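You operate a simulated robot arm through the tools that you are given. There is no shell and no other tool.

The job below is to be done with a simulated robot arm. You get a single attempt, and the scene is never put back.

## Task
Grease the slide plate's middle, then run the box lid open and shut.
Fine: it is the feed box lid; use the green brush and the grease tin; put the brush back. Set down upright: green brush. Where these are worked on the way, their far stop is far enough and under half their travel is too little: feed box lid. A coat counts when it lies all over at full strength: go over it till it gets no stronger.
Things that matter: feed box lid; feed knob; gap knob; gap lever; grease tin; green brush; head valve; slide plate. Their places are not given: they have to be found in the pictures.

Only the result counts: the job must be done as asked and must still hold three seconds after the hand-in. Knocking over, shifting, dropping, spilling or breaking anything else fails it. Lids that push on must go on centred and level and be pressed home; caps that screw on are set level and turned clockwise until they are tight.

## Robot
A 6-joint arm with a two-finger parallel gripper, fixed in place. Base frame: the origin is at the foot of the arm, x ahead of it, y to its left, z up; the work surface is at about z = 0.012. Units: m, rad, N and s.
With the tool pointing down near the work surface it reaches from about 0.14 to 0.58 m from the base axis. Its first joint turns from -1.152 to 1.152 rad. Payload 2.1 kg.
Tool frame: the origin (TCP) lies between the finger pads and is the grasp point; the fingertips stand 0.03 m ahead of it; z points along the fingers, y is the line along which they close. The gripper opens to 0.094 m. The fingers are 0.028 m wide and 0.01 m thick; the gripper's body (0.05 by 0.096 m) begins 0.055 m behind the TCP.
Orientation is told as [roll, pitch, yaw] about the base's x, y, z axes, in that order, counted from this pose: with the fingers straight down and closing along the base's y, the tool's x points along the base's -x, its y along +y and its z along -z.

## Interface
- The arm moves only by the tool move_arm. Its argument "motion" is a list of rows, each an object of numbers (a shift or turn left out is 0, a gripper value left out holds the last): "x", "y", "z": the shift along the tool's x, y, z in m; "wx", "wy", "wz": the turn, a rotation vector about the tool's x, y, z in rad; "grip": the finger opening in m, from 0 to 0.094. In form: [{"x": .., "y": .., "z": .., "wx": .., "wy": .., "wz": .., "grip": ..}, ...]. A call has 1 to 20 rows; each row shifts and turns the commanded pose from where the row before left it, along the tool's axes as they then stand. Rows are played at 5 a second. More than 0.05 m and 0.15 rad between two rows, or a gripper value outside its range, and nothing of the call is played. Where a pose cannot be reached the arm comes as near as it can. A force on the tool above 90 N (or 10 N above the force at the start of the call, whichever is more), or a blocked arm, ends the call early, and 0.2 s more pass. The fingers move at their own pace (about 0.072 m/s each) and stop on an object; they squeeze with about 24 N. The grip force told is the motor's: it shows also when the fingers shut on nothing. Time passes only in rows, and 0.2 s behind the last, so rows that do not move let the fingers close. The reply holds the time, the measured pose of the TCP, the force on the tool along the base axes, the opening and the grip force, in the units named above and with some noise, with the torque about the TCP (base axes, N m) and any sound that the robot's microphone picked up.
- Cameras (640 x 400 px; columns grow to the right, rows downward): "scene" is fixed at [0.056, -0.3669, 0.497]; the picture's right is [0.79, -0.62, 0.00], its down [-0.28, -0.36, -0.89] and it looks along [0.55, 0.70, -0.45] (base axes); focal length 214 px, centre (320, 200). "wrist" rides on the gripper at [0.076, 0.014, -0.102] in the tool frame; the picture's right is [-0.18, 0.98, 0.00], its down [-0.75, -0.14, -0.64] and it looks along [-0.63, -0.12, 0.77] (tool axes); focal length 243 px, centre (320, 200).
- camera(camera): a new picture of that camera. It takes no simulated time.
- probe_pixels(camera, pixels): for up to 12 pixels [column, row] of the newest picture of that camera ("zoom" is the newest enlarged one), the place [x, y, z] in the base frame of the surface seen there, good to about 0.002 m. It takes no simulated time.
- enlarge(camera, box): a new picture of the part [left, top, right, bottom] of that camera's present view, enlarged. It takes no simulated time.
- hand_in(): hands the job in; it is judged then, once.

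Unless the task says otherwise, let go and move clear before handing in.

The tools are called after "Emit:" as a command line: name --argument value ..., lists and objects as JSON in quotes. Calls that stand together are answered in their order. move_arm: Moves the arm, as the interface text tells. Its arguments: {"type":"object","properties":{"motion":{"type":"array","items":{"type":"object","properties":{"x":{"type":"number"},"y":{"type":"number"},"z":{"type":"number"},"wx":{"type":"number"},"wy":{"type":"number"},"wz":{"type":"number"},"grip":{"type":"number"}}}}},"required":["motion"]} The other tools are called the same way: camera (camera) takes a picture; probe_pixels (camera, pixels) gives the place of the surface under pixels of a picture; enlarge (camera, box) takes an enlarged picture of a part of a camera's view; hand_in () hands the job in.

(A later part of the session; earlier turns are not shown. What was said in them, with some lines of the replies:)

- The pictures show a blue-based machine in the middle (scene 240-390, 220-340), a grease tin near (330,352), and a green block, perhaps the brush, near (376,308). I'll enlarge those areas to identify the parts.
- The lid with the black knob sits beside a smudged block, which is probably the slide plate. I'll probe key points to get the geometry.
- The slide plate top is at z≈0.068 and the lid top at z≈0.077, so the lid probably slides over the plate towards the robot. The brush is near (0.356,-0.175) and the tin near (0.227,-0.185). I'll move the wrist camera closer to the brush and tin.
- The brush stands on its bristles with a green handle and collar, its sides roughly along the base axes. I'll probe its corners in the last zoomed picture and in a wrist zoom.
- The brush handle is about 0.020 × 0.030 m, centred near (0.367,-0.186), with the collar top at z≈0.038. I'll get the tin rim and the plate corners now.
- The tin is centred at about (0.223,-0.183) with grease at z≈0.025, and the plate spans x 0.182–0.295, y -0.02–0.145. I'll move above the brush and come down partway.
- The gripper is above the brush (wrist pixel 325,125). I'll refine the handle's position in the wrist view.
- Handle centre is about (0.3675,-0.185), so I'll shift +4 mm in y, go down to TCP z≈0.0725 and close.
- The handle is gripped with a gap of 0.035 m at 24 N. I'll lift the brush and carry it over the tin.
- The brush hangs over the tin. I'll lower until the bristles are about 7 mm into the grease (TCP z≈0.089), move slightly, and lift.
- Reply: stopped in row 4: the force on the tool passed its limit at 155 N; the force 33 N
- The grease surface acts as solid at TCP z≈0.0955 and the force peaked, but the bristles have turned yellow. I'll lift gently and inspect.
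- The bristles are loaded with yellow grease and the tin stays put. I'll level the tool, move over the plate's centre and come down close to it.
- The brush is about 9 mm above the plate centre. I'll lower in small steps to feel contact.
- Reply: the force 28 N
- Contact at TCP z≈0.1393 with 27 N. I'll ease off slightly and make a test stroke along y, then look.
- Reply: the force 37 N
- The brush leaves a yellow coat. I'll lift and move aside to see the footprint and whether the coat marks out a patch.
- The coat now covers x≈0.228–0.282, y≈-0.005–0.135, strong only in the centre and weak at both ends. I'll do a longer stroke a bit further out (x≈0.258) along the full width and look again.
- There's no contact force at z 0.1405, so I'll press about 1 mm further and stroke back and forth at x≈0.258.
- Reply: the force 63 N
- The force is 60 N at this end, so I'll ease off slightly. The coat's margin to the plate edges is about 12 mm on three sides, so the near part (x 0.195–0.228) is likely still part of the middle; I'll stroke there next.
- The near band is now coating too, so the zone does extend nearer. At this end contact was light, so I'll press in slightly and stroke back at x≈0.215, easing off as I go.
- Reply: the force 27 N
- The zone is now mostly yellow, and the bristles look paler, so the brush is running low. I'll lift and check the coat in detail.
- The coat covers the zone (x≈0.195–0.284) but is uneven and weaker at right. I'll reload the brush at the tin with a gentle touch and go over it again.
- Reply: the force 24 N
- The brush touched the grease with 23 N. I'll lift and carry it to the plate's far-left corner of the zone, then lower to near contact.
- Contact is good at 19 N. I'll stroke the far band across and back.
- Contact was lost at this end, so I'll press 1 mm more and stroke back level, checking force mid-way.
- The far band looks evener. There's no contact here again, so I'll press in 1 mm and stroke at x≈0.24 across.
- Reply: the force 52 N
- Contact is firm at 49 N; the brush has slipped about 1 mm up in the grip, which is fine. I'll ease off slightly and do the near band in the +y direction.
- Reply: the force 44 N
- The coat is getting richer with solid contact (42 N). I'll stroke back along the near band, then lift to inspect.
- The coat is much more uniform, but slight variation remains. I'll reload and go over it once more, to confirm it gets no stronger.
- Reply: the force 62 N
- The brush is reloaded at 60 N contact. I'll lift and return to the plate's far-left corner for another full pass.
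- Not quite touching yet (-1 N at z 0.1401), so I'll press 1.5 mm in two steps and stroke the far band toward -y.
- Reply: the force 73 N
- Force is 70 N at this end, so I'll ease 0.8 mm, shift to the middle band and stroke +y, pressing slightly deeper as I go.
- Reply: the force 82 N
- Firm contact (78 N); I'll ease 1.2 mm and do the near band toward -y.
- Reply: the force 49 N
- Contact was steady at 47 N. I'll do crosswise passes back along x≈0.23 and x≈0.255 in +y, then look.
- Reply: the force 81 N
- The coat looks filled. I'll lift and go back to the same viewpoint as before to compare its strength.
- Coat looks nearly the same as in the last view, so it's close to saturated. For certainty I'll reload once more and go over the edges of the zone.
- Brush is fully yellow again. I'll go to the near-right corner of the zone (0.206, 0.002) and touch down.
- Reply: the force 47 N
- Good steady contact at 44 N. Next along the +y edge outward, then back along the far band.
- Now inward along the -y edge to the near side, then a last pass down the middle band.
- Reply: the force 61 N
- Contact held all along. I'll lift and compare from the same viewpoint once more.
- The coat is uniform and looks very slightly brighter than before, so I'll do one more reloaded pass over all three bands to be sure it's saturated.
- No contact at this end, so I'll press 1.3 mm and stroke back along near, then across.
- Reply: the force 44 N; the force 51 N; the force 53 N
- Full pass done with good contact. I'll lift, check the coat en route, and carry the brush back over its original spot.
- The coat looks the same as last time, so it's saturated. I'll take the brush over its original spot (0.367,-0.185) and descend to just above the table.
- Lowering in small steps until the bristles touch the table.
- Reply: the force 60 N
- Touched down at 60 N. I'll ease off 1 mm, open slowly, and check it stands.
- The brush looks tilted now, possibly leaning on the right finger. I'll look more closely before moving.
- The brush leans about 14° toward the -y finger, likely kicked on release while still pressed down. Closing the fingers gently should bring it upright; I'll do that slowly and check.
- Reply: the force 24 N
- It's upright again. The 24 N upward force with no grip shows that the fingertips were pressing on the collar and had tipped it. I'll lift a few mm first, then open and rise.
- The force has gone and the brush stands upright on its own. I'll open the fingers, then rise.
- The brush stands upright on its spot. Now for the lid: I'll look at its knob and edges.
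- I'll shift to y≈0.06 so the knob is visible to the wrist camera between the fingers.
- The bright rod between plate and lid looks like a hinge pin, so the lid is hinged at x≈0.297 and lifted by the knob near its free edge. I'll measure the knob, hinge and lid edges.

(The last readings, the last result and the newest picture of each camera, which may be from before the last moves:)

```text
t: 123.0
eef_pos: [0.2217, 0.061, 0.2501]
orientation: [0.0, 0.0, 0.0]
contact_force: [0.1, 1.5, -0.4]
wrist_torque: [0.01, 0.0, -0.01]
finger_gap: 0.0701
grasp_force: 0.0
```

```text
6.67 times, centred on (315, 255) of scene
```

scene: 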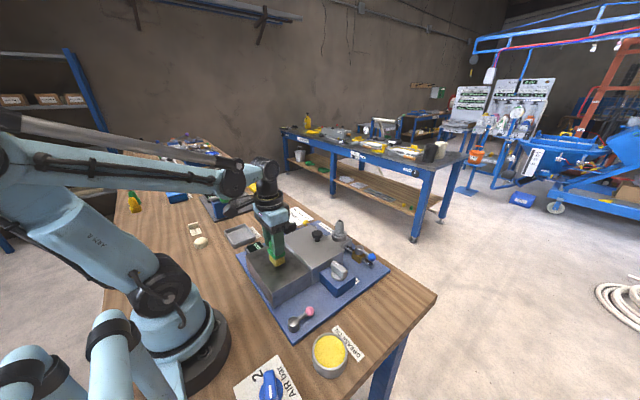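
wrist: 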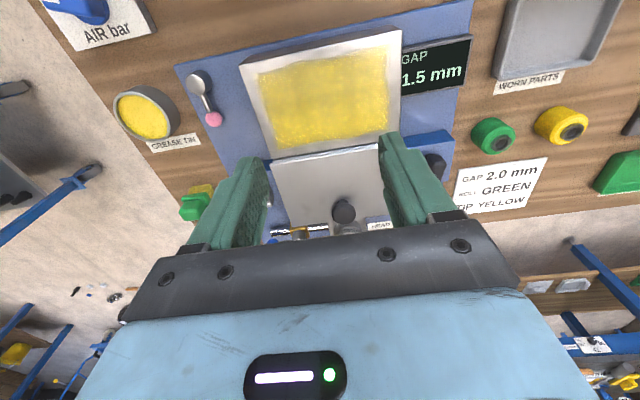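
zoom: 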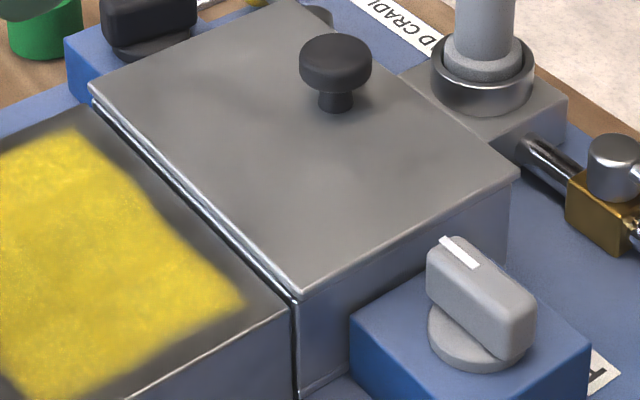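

Emit:
probe_pixels --camera "zoom" --pixels '[[335, 45], [303, 62], [369, 64], [335, 82], [335, 106], [515, 175], [302, 290], [292, 5], [95, 88], [335, 115], [508, 190], [335, 62]]'

Emit:
enlarge --camera "wrist" --box '[310, 180, 380, 230]'

```text
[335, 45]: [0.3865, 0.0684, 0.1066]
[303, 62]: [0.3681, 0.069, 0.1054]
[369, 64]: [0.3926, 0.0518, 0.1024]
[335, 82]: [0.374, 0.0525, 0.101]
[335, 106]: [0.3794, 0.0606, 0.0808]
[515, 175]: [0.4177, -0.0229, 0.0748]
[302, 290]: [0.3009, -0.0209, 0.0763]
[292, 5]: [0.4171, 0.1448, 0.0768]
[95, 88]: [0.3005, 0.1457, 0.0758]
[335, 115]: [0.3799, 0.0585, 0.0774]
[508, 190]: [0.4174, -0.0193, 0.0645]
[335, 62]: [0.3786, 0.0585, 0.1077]
```

```text
8.00 times, centred on (345, 205) of wrist
```

zoom: 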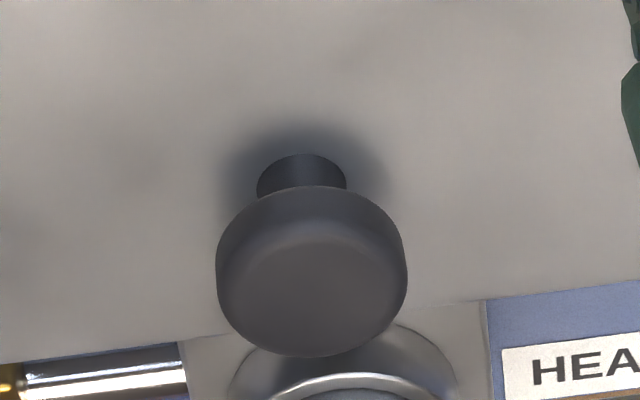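

The knob's cap is at about (0.382, 0.062), z 0.094–0.108, diameter 0.025; the lid spans x 0.300–0.418. I'll check the head valve's height and position for clearance before approaching.

Emit:
probe_pixels --camera "scene" --pixels '[[339, 220], [339, 228], [333, 234], [345, 234], [339, 238], [320, 236], [310, 228]]'

Emit:
camera --camera "scene"

```text
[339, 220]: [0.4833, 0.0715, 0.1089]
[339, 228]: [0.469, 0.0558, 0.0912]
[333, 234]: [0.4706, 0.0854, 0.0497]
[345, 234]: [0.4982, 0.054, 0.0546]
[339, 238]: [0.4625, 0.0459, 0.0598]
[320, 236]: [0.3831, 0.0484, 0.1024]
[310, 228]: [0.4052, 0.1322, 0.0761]
```

```text
taken
```

scene: 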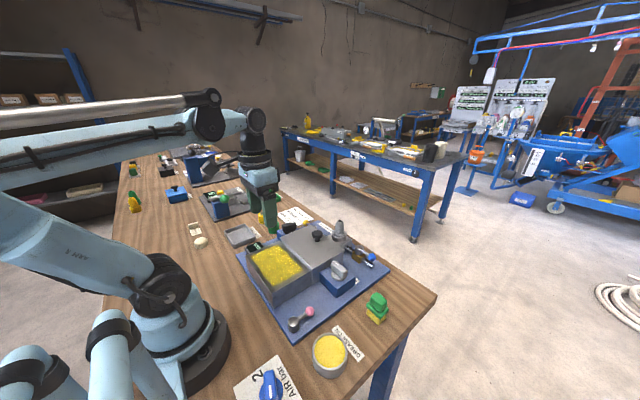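

The valve nozzle is at x≈0.475, so it's clear. I'll move above the knob and lower to TCP z≈0.116 with the fingers either side.

Emit:
move_arm --motion '[{"x": -0.04, "z": 0.02, "grip": 0.06}, {"x": -0.04, "z": 0.02}, {"x": -0.04, "z": 0.02}, {"x": -0.04, "z": 0.02, "y": 0.001}, {}, {"z": 0.03}, {"z": 0.015}, {}]'

Emit:
camera --camera "wrist"

Emit:
enlarge --camera "scene" --box '[270, 190, 390, 290]'

```text
t: 124.8
eef_pos: [0.3811, 0.0604, 0.1252]
orientation: [0.001, 0.0, 0.001]
contact_force: [-0.3, -0.1, 0.1]
wrist_torque: [0.0, -0.04, 0.01]
finger_gap: 0.06
grasp_force: 0.0
```

```text
taken
```

wrist: 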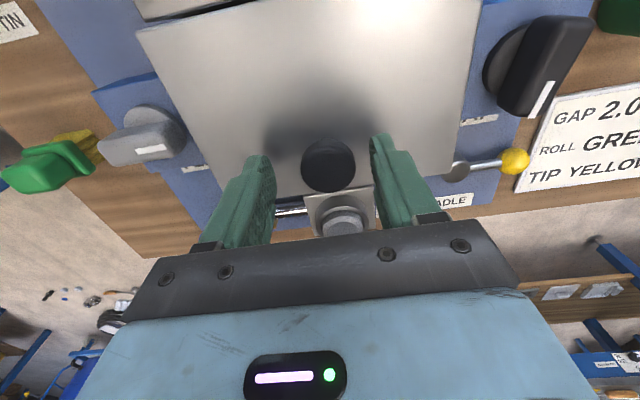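

```text
4.00 times, centred on (330, 240) of scene
```

zoom: 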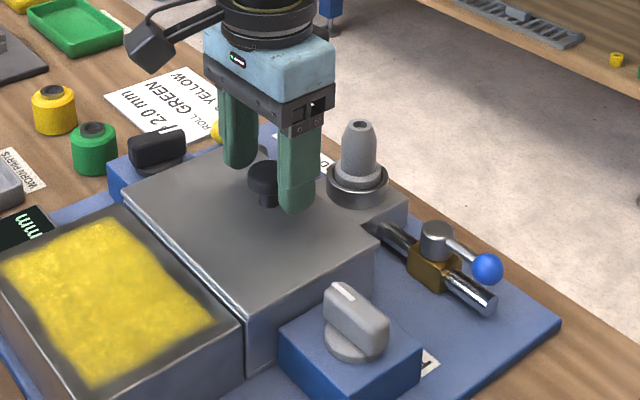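

The knob sits between the fingers (wrist pixel 328,165). I'll lower 9 mm and close on it.

Emit:
move_arm --motion '[{"z": 0.009}, {}, {"grip": 0.04}, {"grip": 0.025}, {"grip": 0.012}, {}, {}]'

Emit:
enlarge --camera "scene" --box '[270, 190, 390, 290]'

```text
t: 126.4
eef_pos: [0.3813, 0.0641, 0.1158]
orientation: [0.011, 0.002, 0.004]
contact_force: [1.0, 31.3, -13.3]
wrist_torque: [0.56, -0.45, 0.32]
finger_gap: 0.0332
grasp_force: 44.8
```

```text
4.00 times, centred on (330, 240) of scene
```

zoom: 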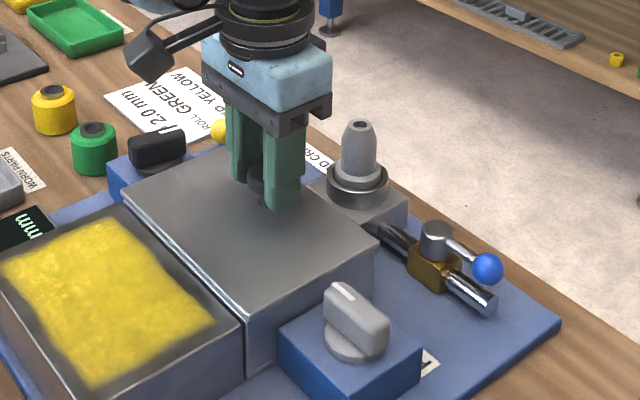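

The grip stalled at 0.033 m with a 31 N +y force, so only the +y finger touches. I'll shift the tool +4 mm in y to centre on the knob.

Emit:
move_arm --motion '[{"y": 0.001}, {"y": 0.001}, {"y": 0.001}, {"y": 0.001}, {}, {}]'

Emit:
enlarge --camera "scene" --box '[290, 210, 350, 260]'

```text
t: 127.8
eef_pos: [0.3821, 0.0651, 0.1172]
orientation: [-0.001, 0.003, -0.001]
contact_force: [-15.3, 2.5, -33.9]
wrist_torque: [0.04, 0.51, 0.02]
finger_gap: 0.033
grasp_force: 45.4
```

```text
8.00 times, centred on (320, 235) of scene
```

zoom: 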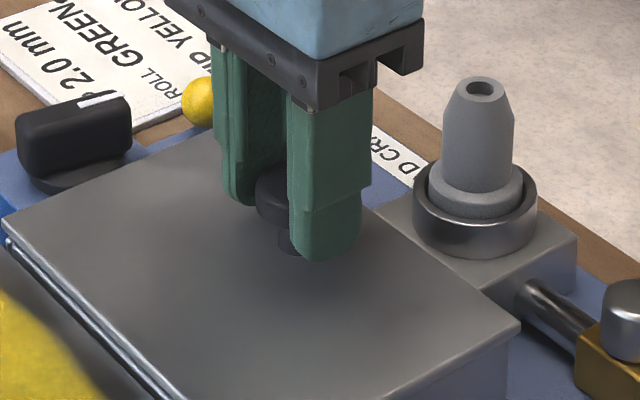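

Both pads now hold the knob (gap 0.033, y force ≈2 N). I'll lift a few millimetres to see whether the lid rises about the hinge.

Emit:
move_arm --motion '[{"z": -0.002}, {"z": -0.002}, {"z": -0.002}, {}]'

Emit:
enlarge --camera "scene" --box '[270, 190, 390, 290]'

```text
t: 128.8
eef_pos: [0.3818, 0.0653, 0.1228]
orientation: [-0.001, -0.002, -0.001]
contact_force: [-0.7, -2.1, -35.7]
wrist_torque: [-0.05, -0.07, -0.03]
finger_gap: 0.0331
grasp_force: 44.8
```

```text
4.00 times, centred on (330, 240) of scene
```

zoom: 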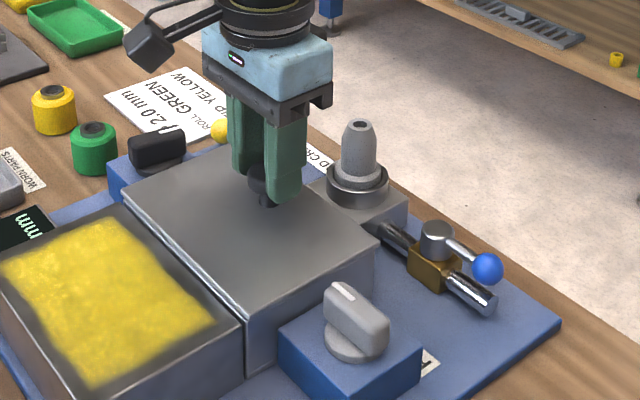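

Emit:
enlarge --camera "scene" --box '[300, 220, 380, 280]'

Emit:
probe_pixels --camera "zoom" --pixels '[[100, 100], [250, 190]]'

```text
6.67 times, centred on (340, 250) of scene
```

zoom: 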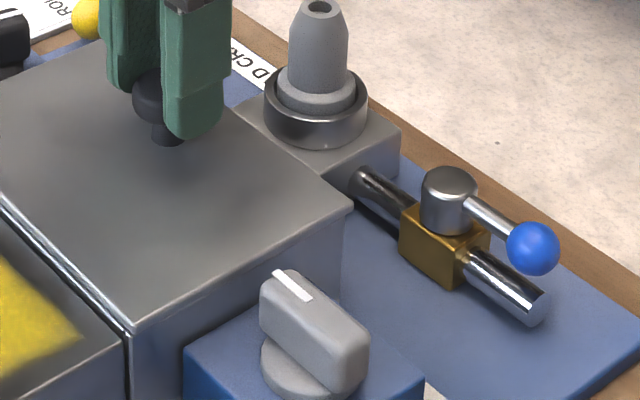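

```text
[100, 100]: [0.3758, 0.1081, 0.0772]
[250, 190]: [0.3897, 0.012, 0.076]
```

The lid top is still at z≈0.077, so the fingers slipped up the knob instead of lifting it. I'll regrip lower, then test both directions gently, starting with a pull toward the robot.

Emit:
move_arm --motion '[{"grip": 0.045}, {}, {"z": 0.005}, {"z": 0.005}, {}, {"grip": 0.02}, {"grip": 0.012}, {}, {}]'

Emit:
enlarge --camera "scene" --box '[290, 210, 350, 260]'

```text
t: 130.8
eef_pos: [0.3822, 0.0648, 0.1123]
orientation: [-0.002, 0.001, 0.0]
contact_force: [-1.0, -14.3, -6.8]
wrist_torque: [-0.21, 0.02, -0.04]
finger_gap: 0.0332
grasp_force: 45.6
```

```text
8.00 times, centred on (320, 235) of scene
```

zoom: 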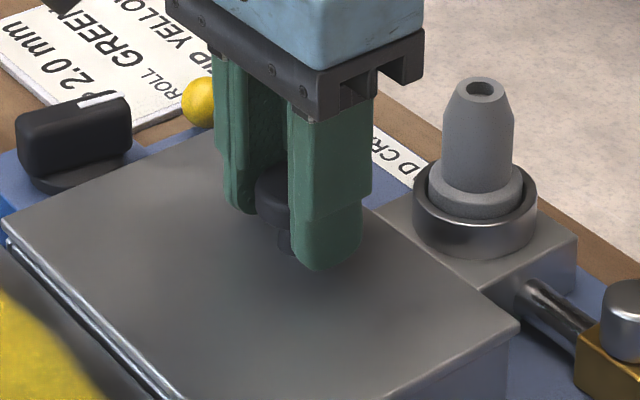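

Emit:
move_arm --motion '[{"x": 0.001, "y": -0.0008}, {"x": 0.001}, {"x": 0.001}, {"x": 0.001}, {}]'

Emit:
enlarge --camera "scene" --box '[290, 210, 350, 260]'

```text
t: 132.0
eef_pos: [0.3767, 0.0642, 0.1118]
orientation: [0.0, 0.001, 0.0]
contact_force: [0.3, -8.7, -17.3]
wrist_torque: [-0.09, -0.24, 0.0]
finger_gap: 0.033
grasp_force: 45.1
```

```text
8.00 times, centred on (320, 235) of scene
```

zoom: 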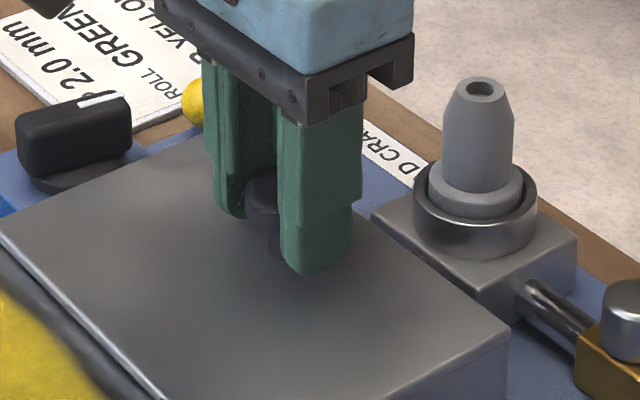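

The lid slid about 5 mm toward the robot with hardly any force, so it's a sliding lid. I'll keep pulling in short steps, watching for the far stop.

Emit:
move_arm --motion '[{"x": 0.005, "y": -0.0005}, {"x": 0.005}, {"x": 0.005}, {"x": 0.005}, {"x": 0.005}, {"x": 0.005}, {}]'

Emit:
enlarge --camera "scene" --box '[240, 200, 380, 310]'

```text
t: 133.6
eef_pos: [0.3471, 0.0654, 0.1131]
orientation: [0.002, -0.001, 0.0]
contact_force: [0.1, 4.1, 36.6]
wrist_torque: [0.15, -0.16, -0.03]
finger_gap: 0.0333
grasp_force: 45.0
```

```text
3.64 times, centred on (310, 255) of scene
```

zoom: 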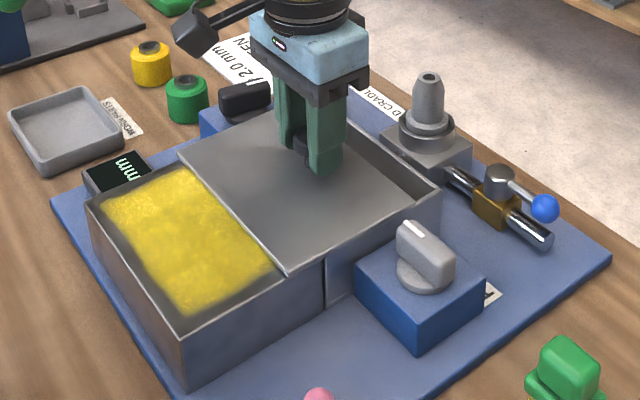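

It slides well, with the box opening at the far side. I'll ease the downward load slightly and keep pulling.

Emit:
move_arm --motion '[{"x": 0.005, "z": -0.0008}, {"x": 0.005}, {"x": 0.005}, {"x": 0.005}, {"x": 0.005}, {"x": 0.005}, {"x": 0.005}, {}]'

Emit:
enlarge --camera "scene" --box '[240, 200, 380, 310]'

```text
t: 135.4
eef_pos: [0.3125, 0.0651, 0.1152]
orientation: [-0.001, 0.002, 0.0]
contact_force: [0.0, -8.6, -11.3]
wrist_torque: [-0.14, 0.1, 0.05]
finger_gap: 0.0329
grasp_force: 45.2
```

```text
3.64 times, centred on (310, 255) of scene
```

zoom: 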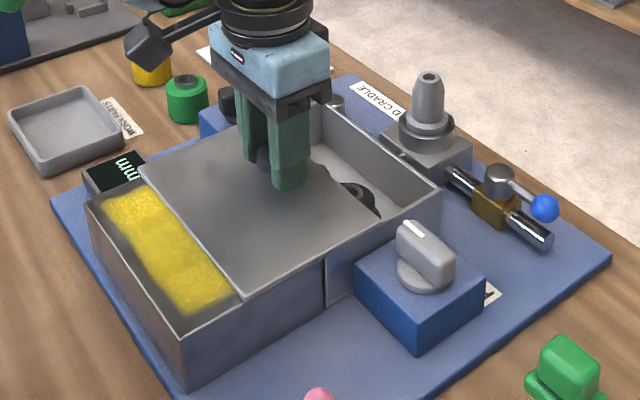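

About 70 mm travelled so far, still free. I'll continue in smaller steps towards the stop.

Emit:
move_arm --motion '[{"x": 0.004}, {"x": 0.004}, {"x": 0.004}, {"x": 0.004}, {"x": 0.004}, {}]'

```text
t: 136.8
eef_pos: [0.293, 0.0649, 0.1136]
orientation: [0.005, 0.001, 0.002]
contact_force: [-0.1, 15.3, 36.0]
wrist_torque: [0.37, -0.16, 0.02]
finger_gap: 0.033
grasp_force: 44.8
```

Emit:
move_arm --motion '[{"x": 0.004, "z": -0.0006}, {"x": 0.004}, {"x": 0.003}, {}]'

Emit:
enlarge --camera "scene" --box '[240, 200, 380, 310]'

```text
t: 137.8
eef_pos: [0.2824, 0.0651, 0.1148]
orientation: [0.002, 0.0, 0.001]
contact_force: [-0.2, 20.6, -0.4]
wrist_torque: [0.3, -0.73, 0.18]
finger_gap: 0.0329
grasp_force: 45.6
```

```text
3.64 times, centred on (310, 255) of scene
```

zoom: 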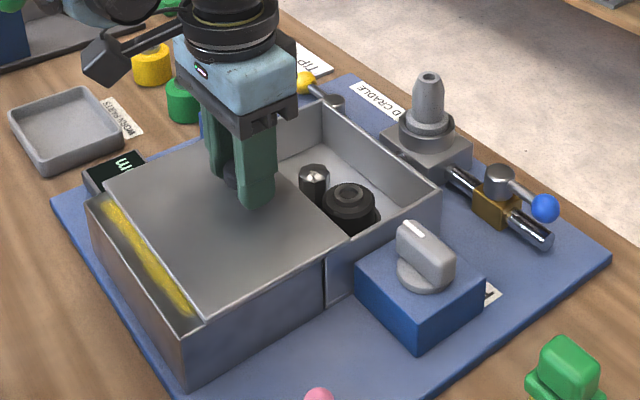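

100 mm travelled and the lid covers most of the plate. I'll go on in 3 mm steps to find the stop.

Emit:
move_arm --motion '[{"x": 0.003, "y": 0.0006}, {"x": 0.003}, {"x": 0.002}, {}]'

```text
t: 138.8
eef_pos: [0.2765, 0.0657, 0.1149]
orientation: [-0.002, -0.003, 0.0]
contact_force: [-0.7, 2.7, 33.9]
wrist_torque: [0.05, 0.22, -0.1]
finger_gap: 0.0331
grasp_force: 44.3
```

Emit:
move_arm --motion '[{"x": 0.002, "z": -0.0005}, {"x": 0.002}, {"x": 0.002}, {}]'

Emit:
enlarge --camera "scene" --box '[240, 200, 380, 310]'

```text
t: 139.8
eef_pos: [0.2676, 0.0641, 0.1139]
orientation: [-0.002, 0.0, 0.0]
contact_force: [-0.2, -7.7, -4.0]
wrist_torque: [-0.14, -0.09, -0.04]
finger_gap: 0.0331
grasp_force: 45.5
```

```text
3.64 times, centred on (310, 255) of scene
```

zoom: 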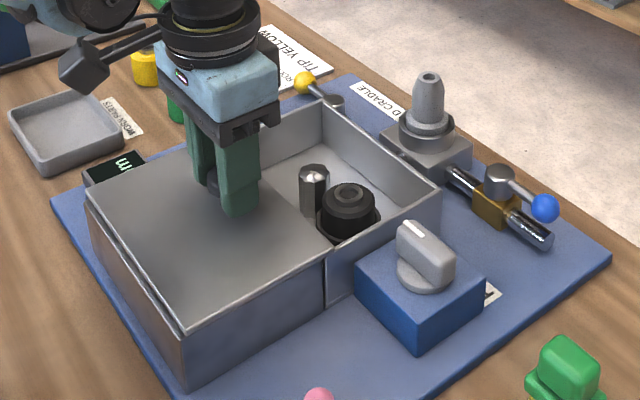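

About 115 mm travelled, with the lid flush with the plate's near edge. I'll try a few more 1 mm steps to feel the stop.

Emit:
move_arm --motion '[{"x": 0.001}, {"x": 0.001}, {"x": 0.001}, {"x": 0.001}, {}]'

```text
t: 141.0
eef_pos: [0.2631, 0.0657, 0.1155]
orientation: [0.002, 0.0, 0.0]
contact_force: [4.3, -9.1, -37.4]
wrist_torque: [-0.12, -0.07, -0.01]
finger_gap: 0.0329
grasp_force: 45.4
```

Emit:
move_arm --motion '[{"x": 0.001, "z": 0.0006}, {"x": 0.001}, {}]'

Emit:
enlarge --camera "scene" --box '[240, 200, 380, 310]'

```text
t: 141.8
eef_pos: [0.263, 0.0652, 0.1153]
orientation: [0.0, -0.004, -0.001]
contact_force: [15.1, -12.3, 33.6]
wrist_torque: [-0.32, -0.36, -0.02]
finger_gap: 0.0332
grasp_force: 45.3
```

```text
3.64 times, centred on (310, 255) of scene
```

zoom: 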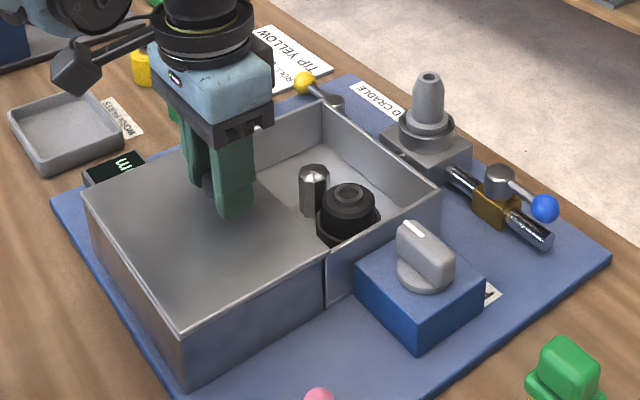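

The x force climbs to 15 N and the position stalls at x≈0.263: that's the far stop (about 119 mm). Now I'll push the lid back shut.

Emit:
move_arm --motion '[{"x": -0.003, "z": -0.0003, "y": -0.0004}, {"x": -0.007}, {"x": -0.007}, {"x": -0.007}, {"x": -0.007}, {"x": -0.007}, {"x": -0.007}, {}]'

```text
t: 143.6
eef_pos: [0.307, 0.0648, 0.1151]
orientation: [0.005, -0.001, 0.001]
contact_force: [-0.2, 17.8, -36.2]
wrist_torque: [0.25, 0.02, 0.07]
finger_gap: 0.0332
grasp_force: 44.4
```

Emit:
move_arm --motion '[{"x": -0.007, "z": 0.0004, "y": 0.0004}, {"x": -0.007}, {"x": -0.007}, {"x": -0.007}, {"x": -0.007}, {"x": -0.007}, {"x": -0.007}, {"x": -0.007}, {}]'

Emit:
enlarge --camera "scene" --box '[240, 200, 380, 310]'

```text
t: 145.6
eef_pos: [0.3617, 0.065, 0.114]
orientation: [-0.001, -0.002, -0.001]
contact_force: [0.1, -0.8, 27.5]
wrist_torque: [-0.08, 0.07, 0.1]
finger_gap: 0.033
grasp_force: 44.6
```

```text
3.64 times, centred on (310, 255) of scene
```

zoom: 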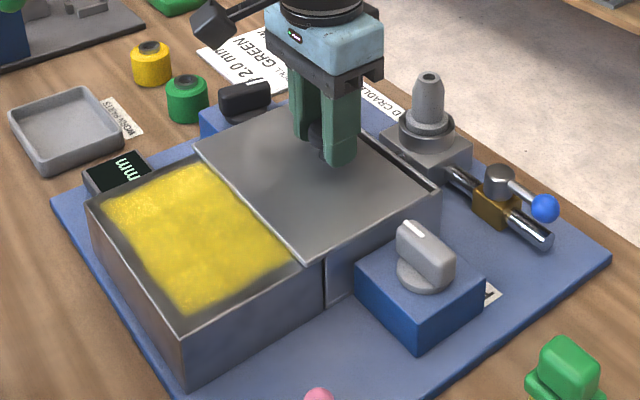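

The coat is intact and the lid is about 20 mm from shut. I'll push the rest in, the last part slowly, until it stops.

Emit:
move_arm --motion '[{"x": -0.006, "z": -0.0005}, {"x": -0.006}, {"x": -0.004}, {"x": -0.002}, {"x": -0.001}, {"x": -0.001}, {}]'

Emit:
enlarge --camera "scene" --box '[240, 200, 380, 310]'

```text
t: 147.2
eef_pos: [0.3819, 0.0655, 0.1157]
orientation: [0.0, 0.003, 0.0]
contact_force: [-13.6, -12.4, -25.8]
wrist_torque: [-0.21, 0.2, -0.05]
finger_gap: 0.0329
grasp_force: 45.2
```

```text
3.64 times, centred on (310, 255) of scene
```

zoom: 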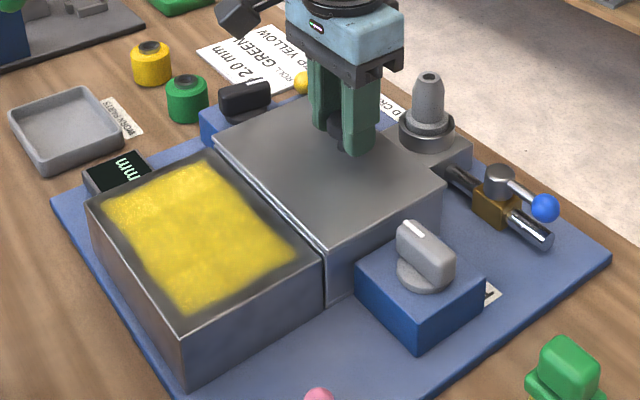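

The x force is -14 N at x≈0.382, so the lid is against its closed stop. I'll nudge 0.5 mm more, then open the fingers and rise.

Emit:
move_arm --motion '[{"x": -0.0007}, {}, {"grip": 0.045}, {"grip": 0.06}, {}, {"z": -0.02}, {"z": -0.04}, {"z": -0.04}, {"x": 0.04}, {"x": 0.04}, {"x": 0.04, "z": -0.02}, {}]'

Emit:
camera --camera "scene"

Emit:
enlarge --camera "scene" --box '[230, 210, 400, 330]'

Emit:
camera --camera "wrist"

```text
t: 149.8
eef_pos: [0.2637, 0.0681, 0.2365]
orientation: [-0.001, 0.0, 0.0]
contact_force: [0.3, -0.1, -0.6]
wrist_torque: [-0.03, 0.01, 0.03]
finger_gap: 0.0603
grasp_force: 0.0
```

```text
taken
```

scene: 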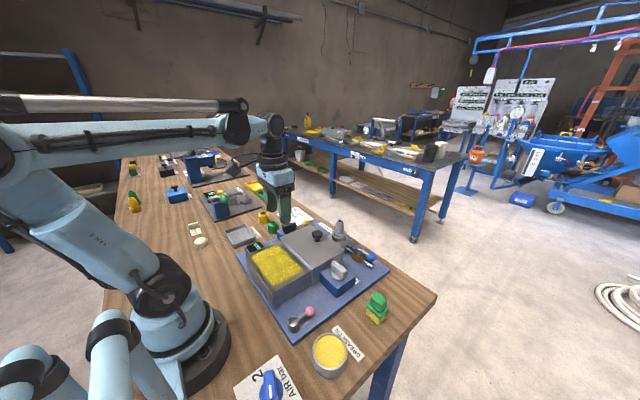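

```text
3.33 times, centred on (315, 270) of scene
```

zoom: 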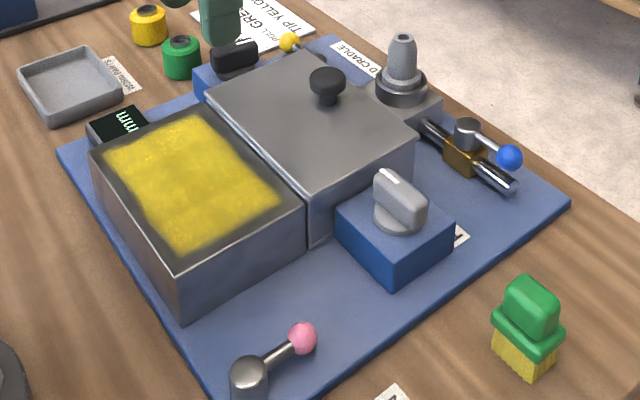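

```text
taken
```

wrist: 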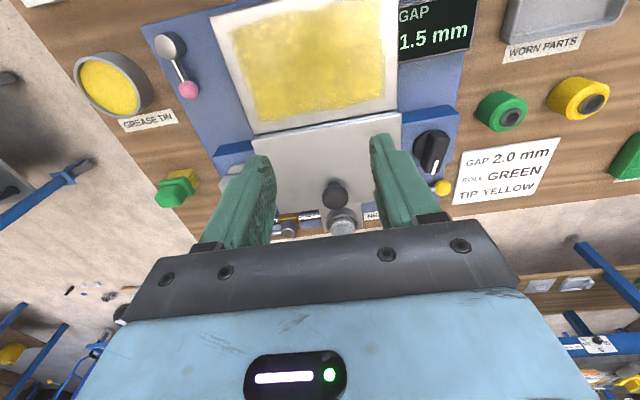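

Emit:
probe_pixels --camera "zoom" --pixels '[[318, 192], [412, 136], [208, 92], [328, 76], [510, 310], [495, 320], [555, 335]]'

Emit:
move_arm --motion '[{"x": 0.013, "y": -0.046}, {"x": 0.013, "y": -0.046}, {"x": 0.013, "y": -0.046}, {"x": 0.013, "y": -0.046, "z": 0.04}, {}]'

Emit:
enlarge --camera "wrist" --box '[380, 0, 640, 180]'

Emit:
camera --camera "wrist"

```text
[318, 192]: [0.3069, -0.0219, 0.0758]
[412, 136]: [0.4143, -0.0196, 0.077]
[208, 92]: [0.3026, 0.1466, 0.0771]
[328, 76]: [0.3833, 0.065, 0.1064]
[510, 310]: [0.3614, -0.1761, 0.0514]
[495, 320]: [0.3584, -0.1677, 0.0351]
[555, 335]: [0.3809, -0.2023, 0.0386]
```

```text
refused: row 4 steps farther than a row can; nothing moved
```

```text
2.22 times, centred on (510, 90) of wrist
```

zoom: 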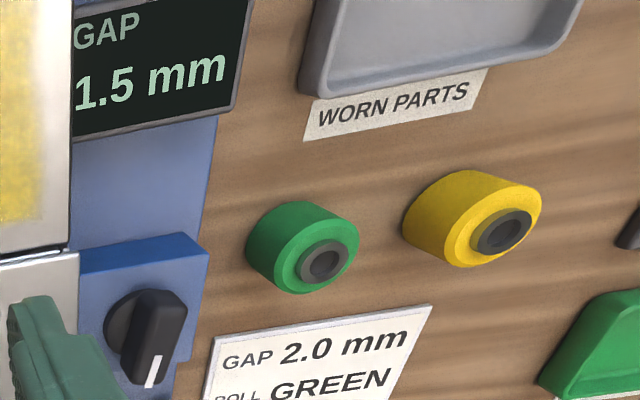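

```text
taken
```

wrist: 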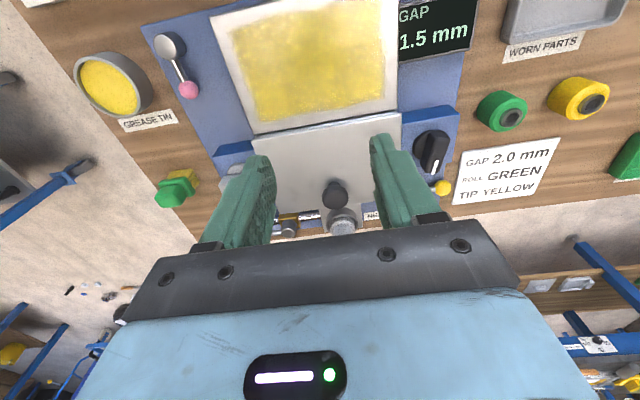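

The lid's near edge is back at x≈0.302, shut. I'll move to the usual viewpoint to check the coat after the lid run.

Emit:
move_arm --motion '[{"x": 0.013, "y": -0.045}, {"x": 0.013, "y": -0.045}, {"x": 0.013, "y": -0.045}, {"x": 0.012, "y": -0.045}, {"z": 0.04}, {}]'

Emit:
enlarge --camera "wrist" --box '[380, 0, 640, 180]'

Emit:
enlarge --camera "scene" --box '[350, 280, 410, 330]'

```text
t: 151.2
eef_pos: [0.2153, -0.1124, 0.1961]
orientation: [0.003, 0.0, 0.003]
contact_force: [-0.9, 0.2, -0.1]
wrist_torque: [-0.04, -0.02, 0.0]
finger_gap: 0.06
grasp_force: 0.1
```

```text
2.22 times, centred on (510, 90) of wrist
```

zoom: 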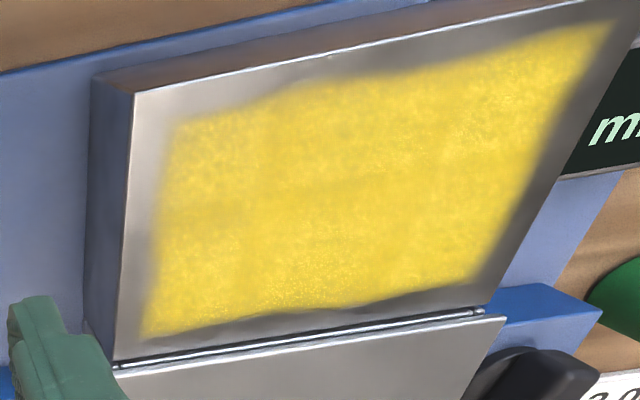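

```text
8.00 times, centred on (380, 305) of scene
```

zoom: 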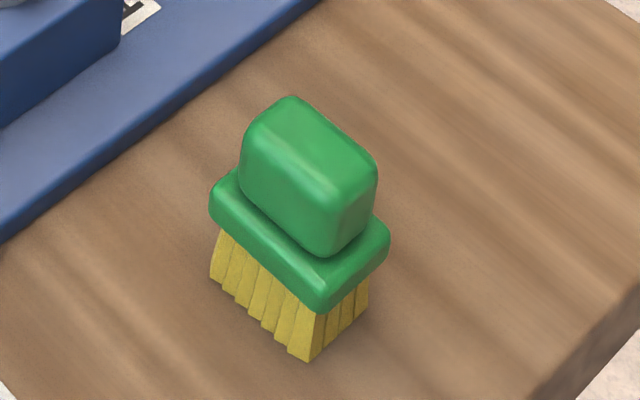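

The coat is intact and the brush stands upright at its place. One last check that the lid is exactly where it started.

Emit:
enlarge --camera "scene" --box '[295, 225, 335, 285]'

Emit:
enlarge --camera "scene" --box '[230, 210, 390, 310]'

```text
6.67 times, centred on (315, 255) of scene
```

zoom: 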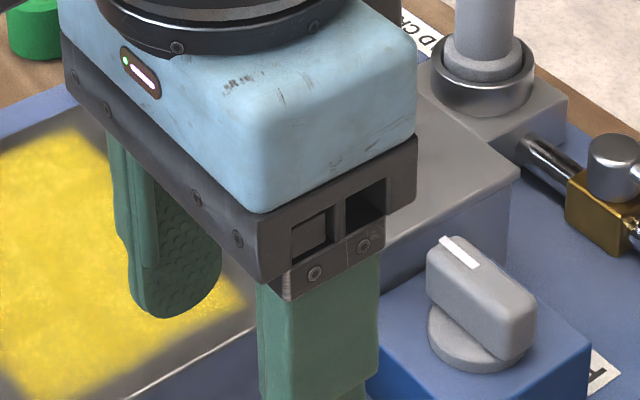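

```text
4.00 times, centred on (310, 260) of scene
```

zoom: 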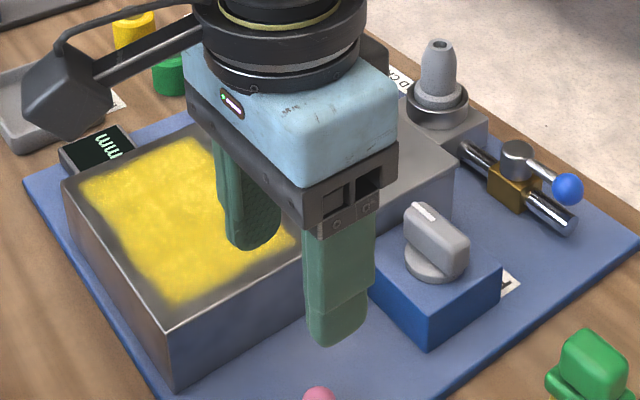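

The lid's far corner sits at zoom pixel (517,173), just as at the start, and the knobs and valve are unmoved. I'll raise the arm clear and then hand in.

Emit:
move_arm --motion '[{"z": -0.04}, {"z": -0.04}, {"z": -0.04}, {}, {}]'

Emit:
camera --camera "scene"

```text
t: 152.4
eef_pos: [0.2126, -0.1135, 0.3159]
orientation: [0.0, 0.001, 0.0]
contact_force: [0.2, -0.3, 0.6]
wrist_torque: [-0.01, -0.04, -0.02]
finger_gap: 0.0598
grasp_force: 0.1
```

```text
taken
```

scene: 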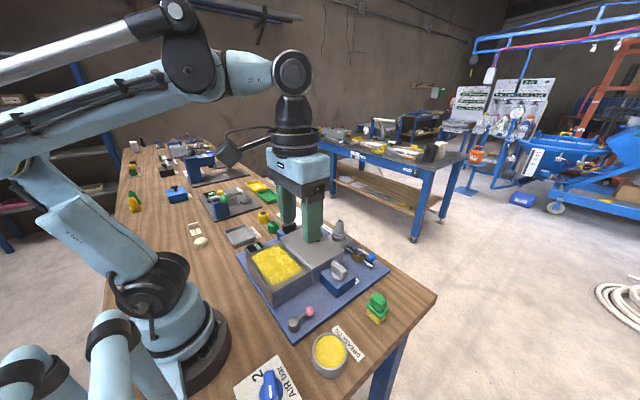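

The plate is greased, the lid shut, the brush upright (376,308) and the arm is clear with empty fingers. Handing in.

Emit:
hand_in

```text
The job is handed in.
```

The job is done and handed in. The slide plate's middle is greased, the feed box lid has been run open and shut, and the green brush is back in its place. I haven't seen a verdict; the hand-in only confirmed receipt.

- **Grease coat:** I went over the whole middle zone several times, reloading the brush from the grease tin four times. The last pass made it look no stronger. It was still intact after the lid had slid across it.
- **Lid:** It turned out to slide rather than hinge. I pulled it about 119 mm to its far stop, then pushed it back to its closed stop. It sits where it started.
- **Brush:** It stands upright, within a few millimetres of its first spot. As I let go, a fingertip pressed on its collar and it leaned about 14°. I brought it upright again with the fingers before moving away.
- **Everything else:** The feed knob, gap knob, gap lever, head valve and tin look unmoved in the pictures. I left the gap at its 1.5 mm reading because the task didn't ask for a change.
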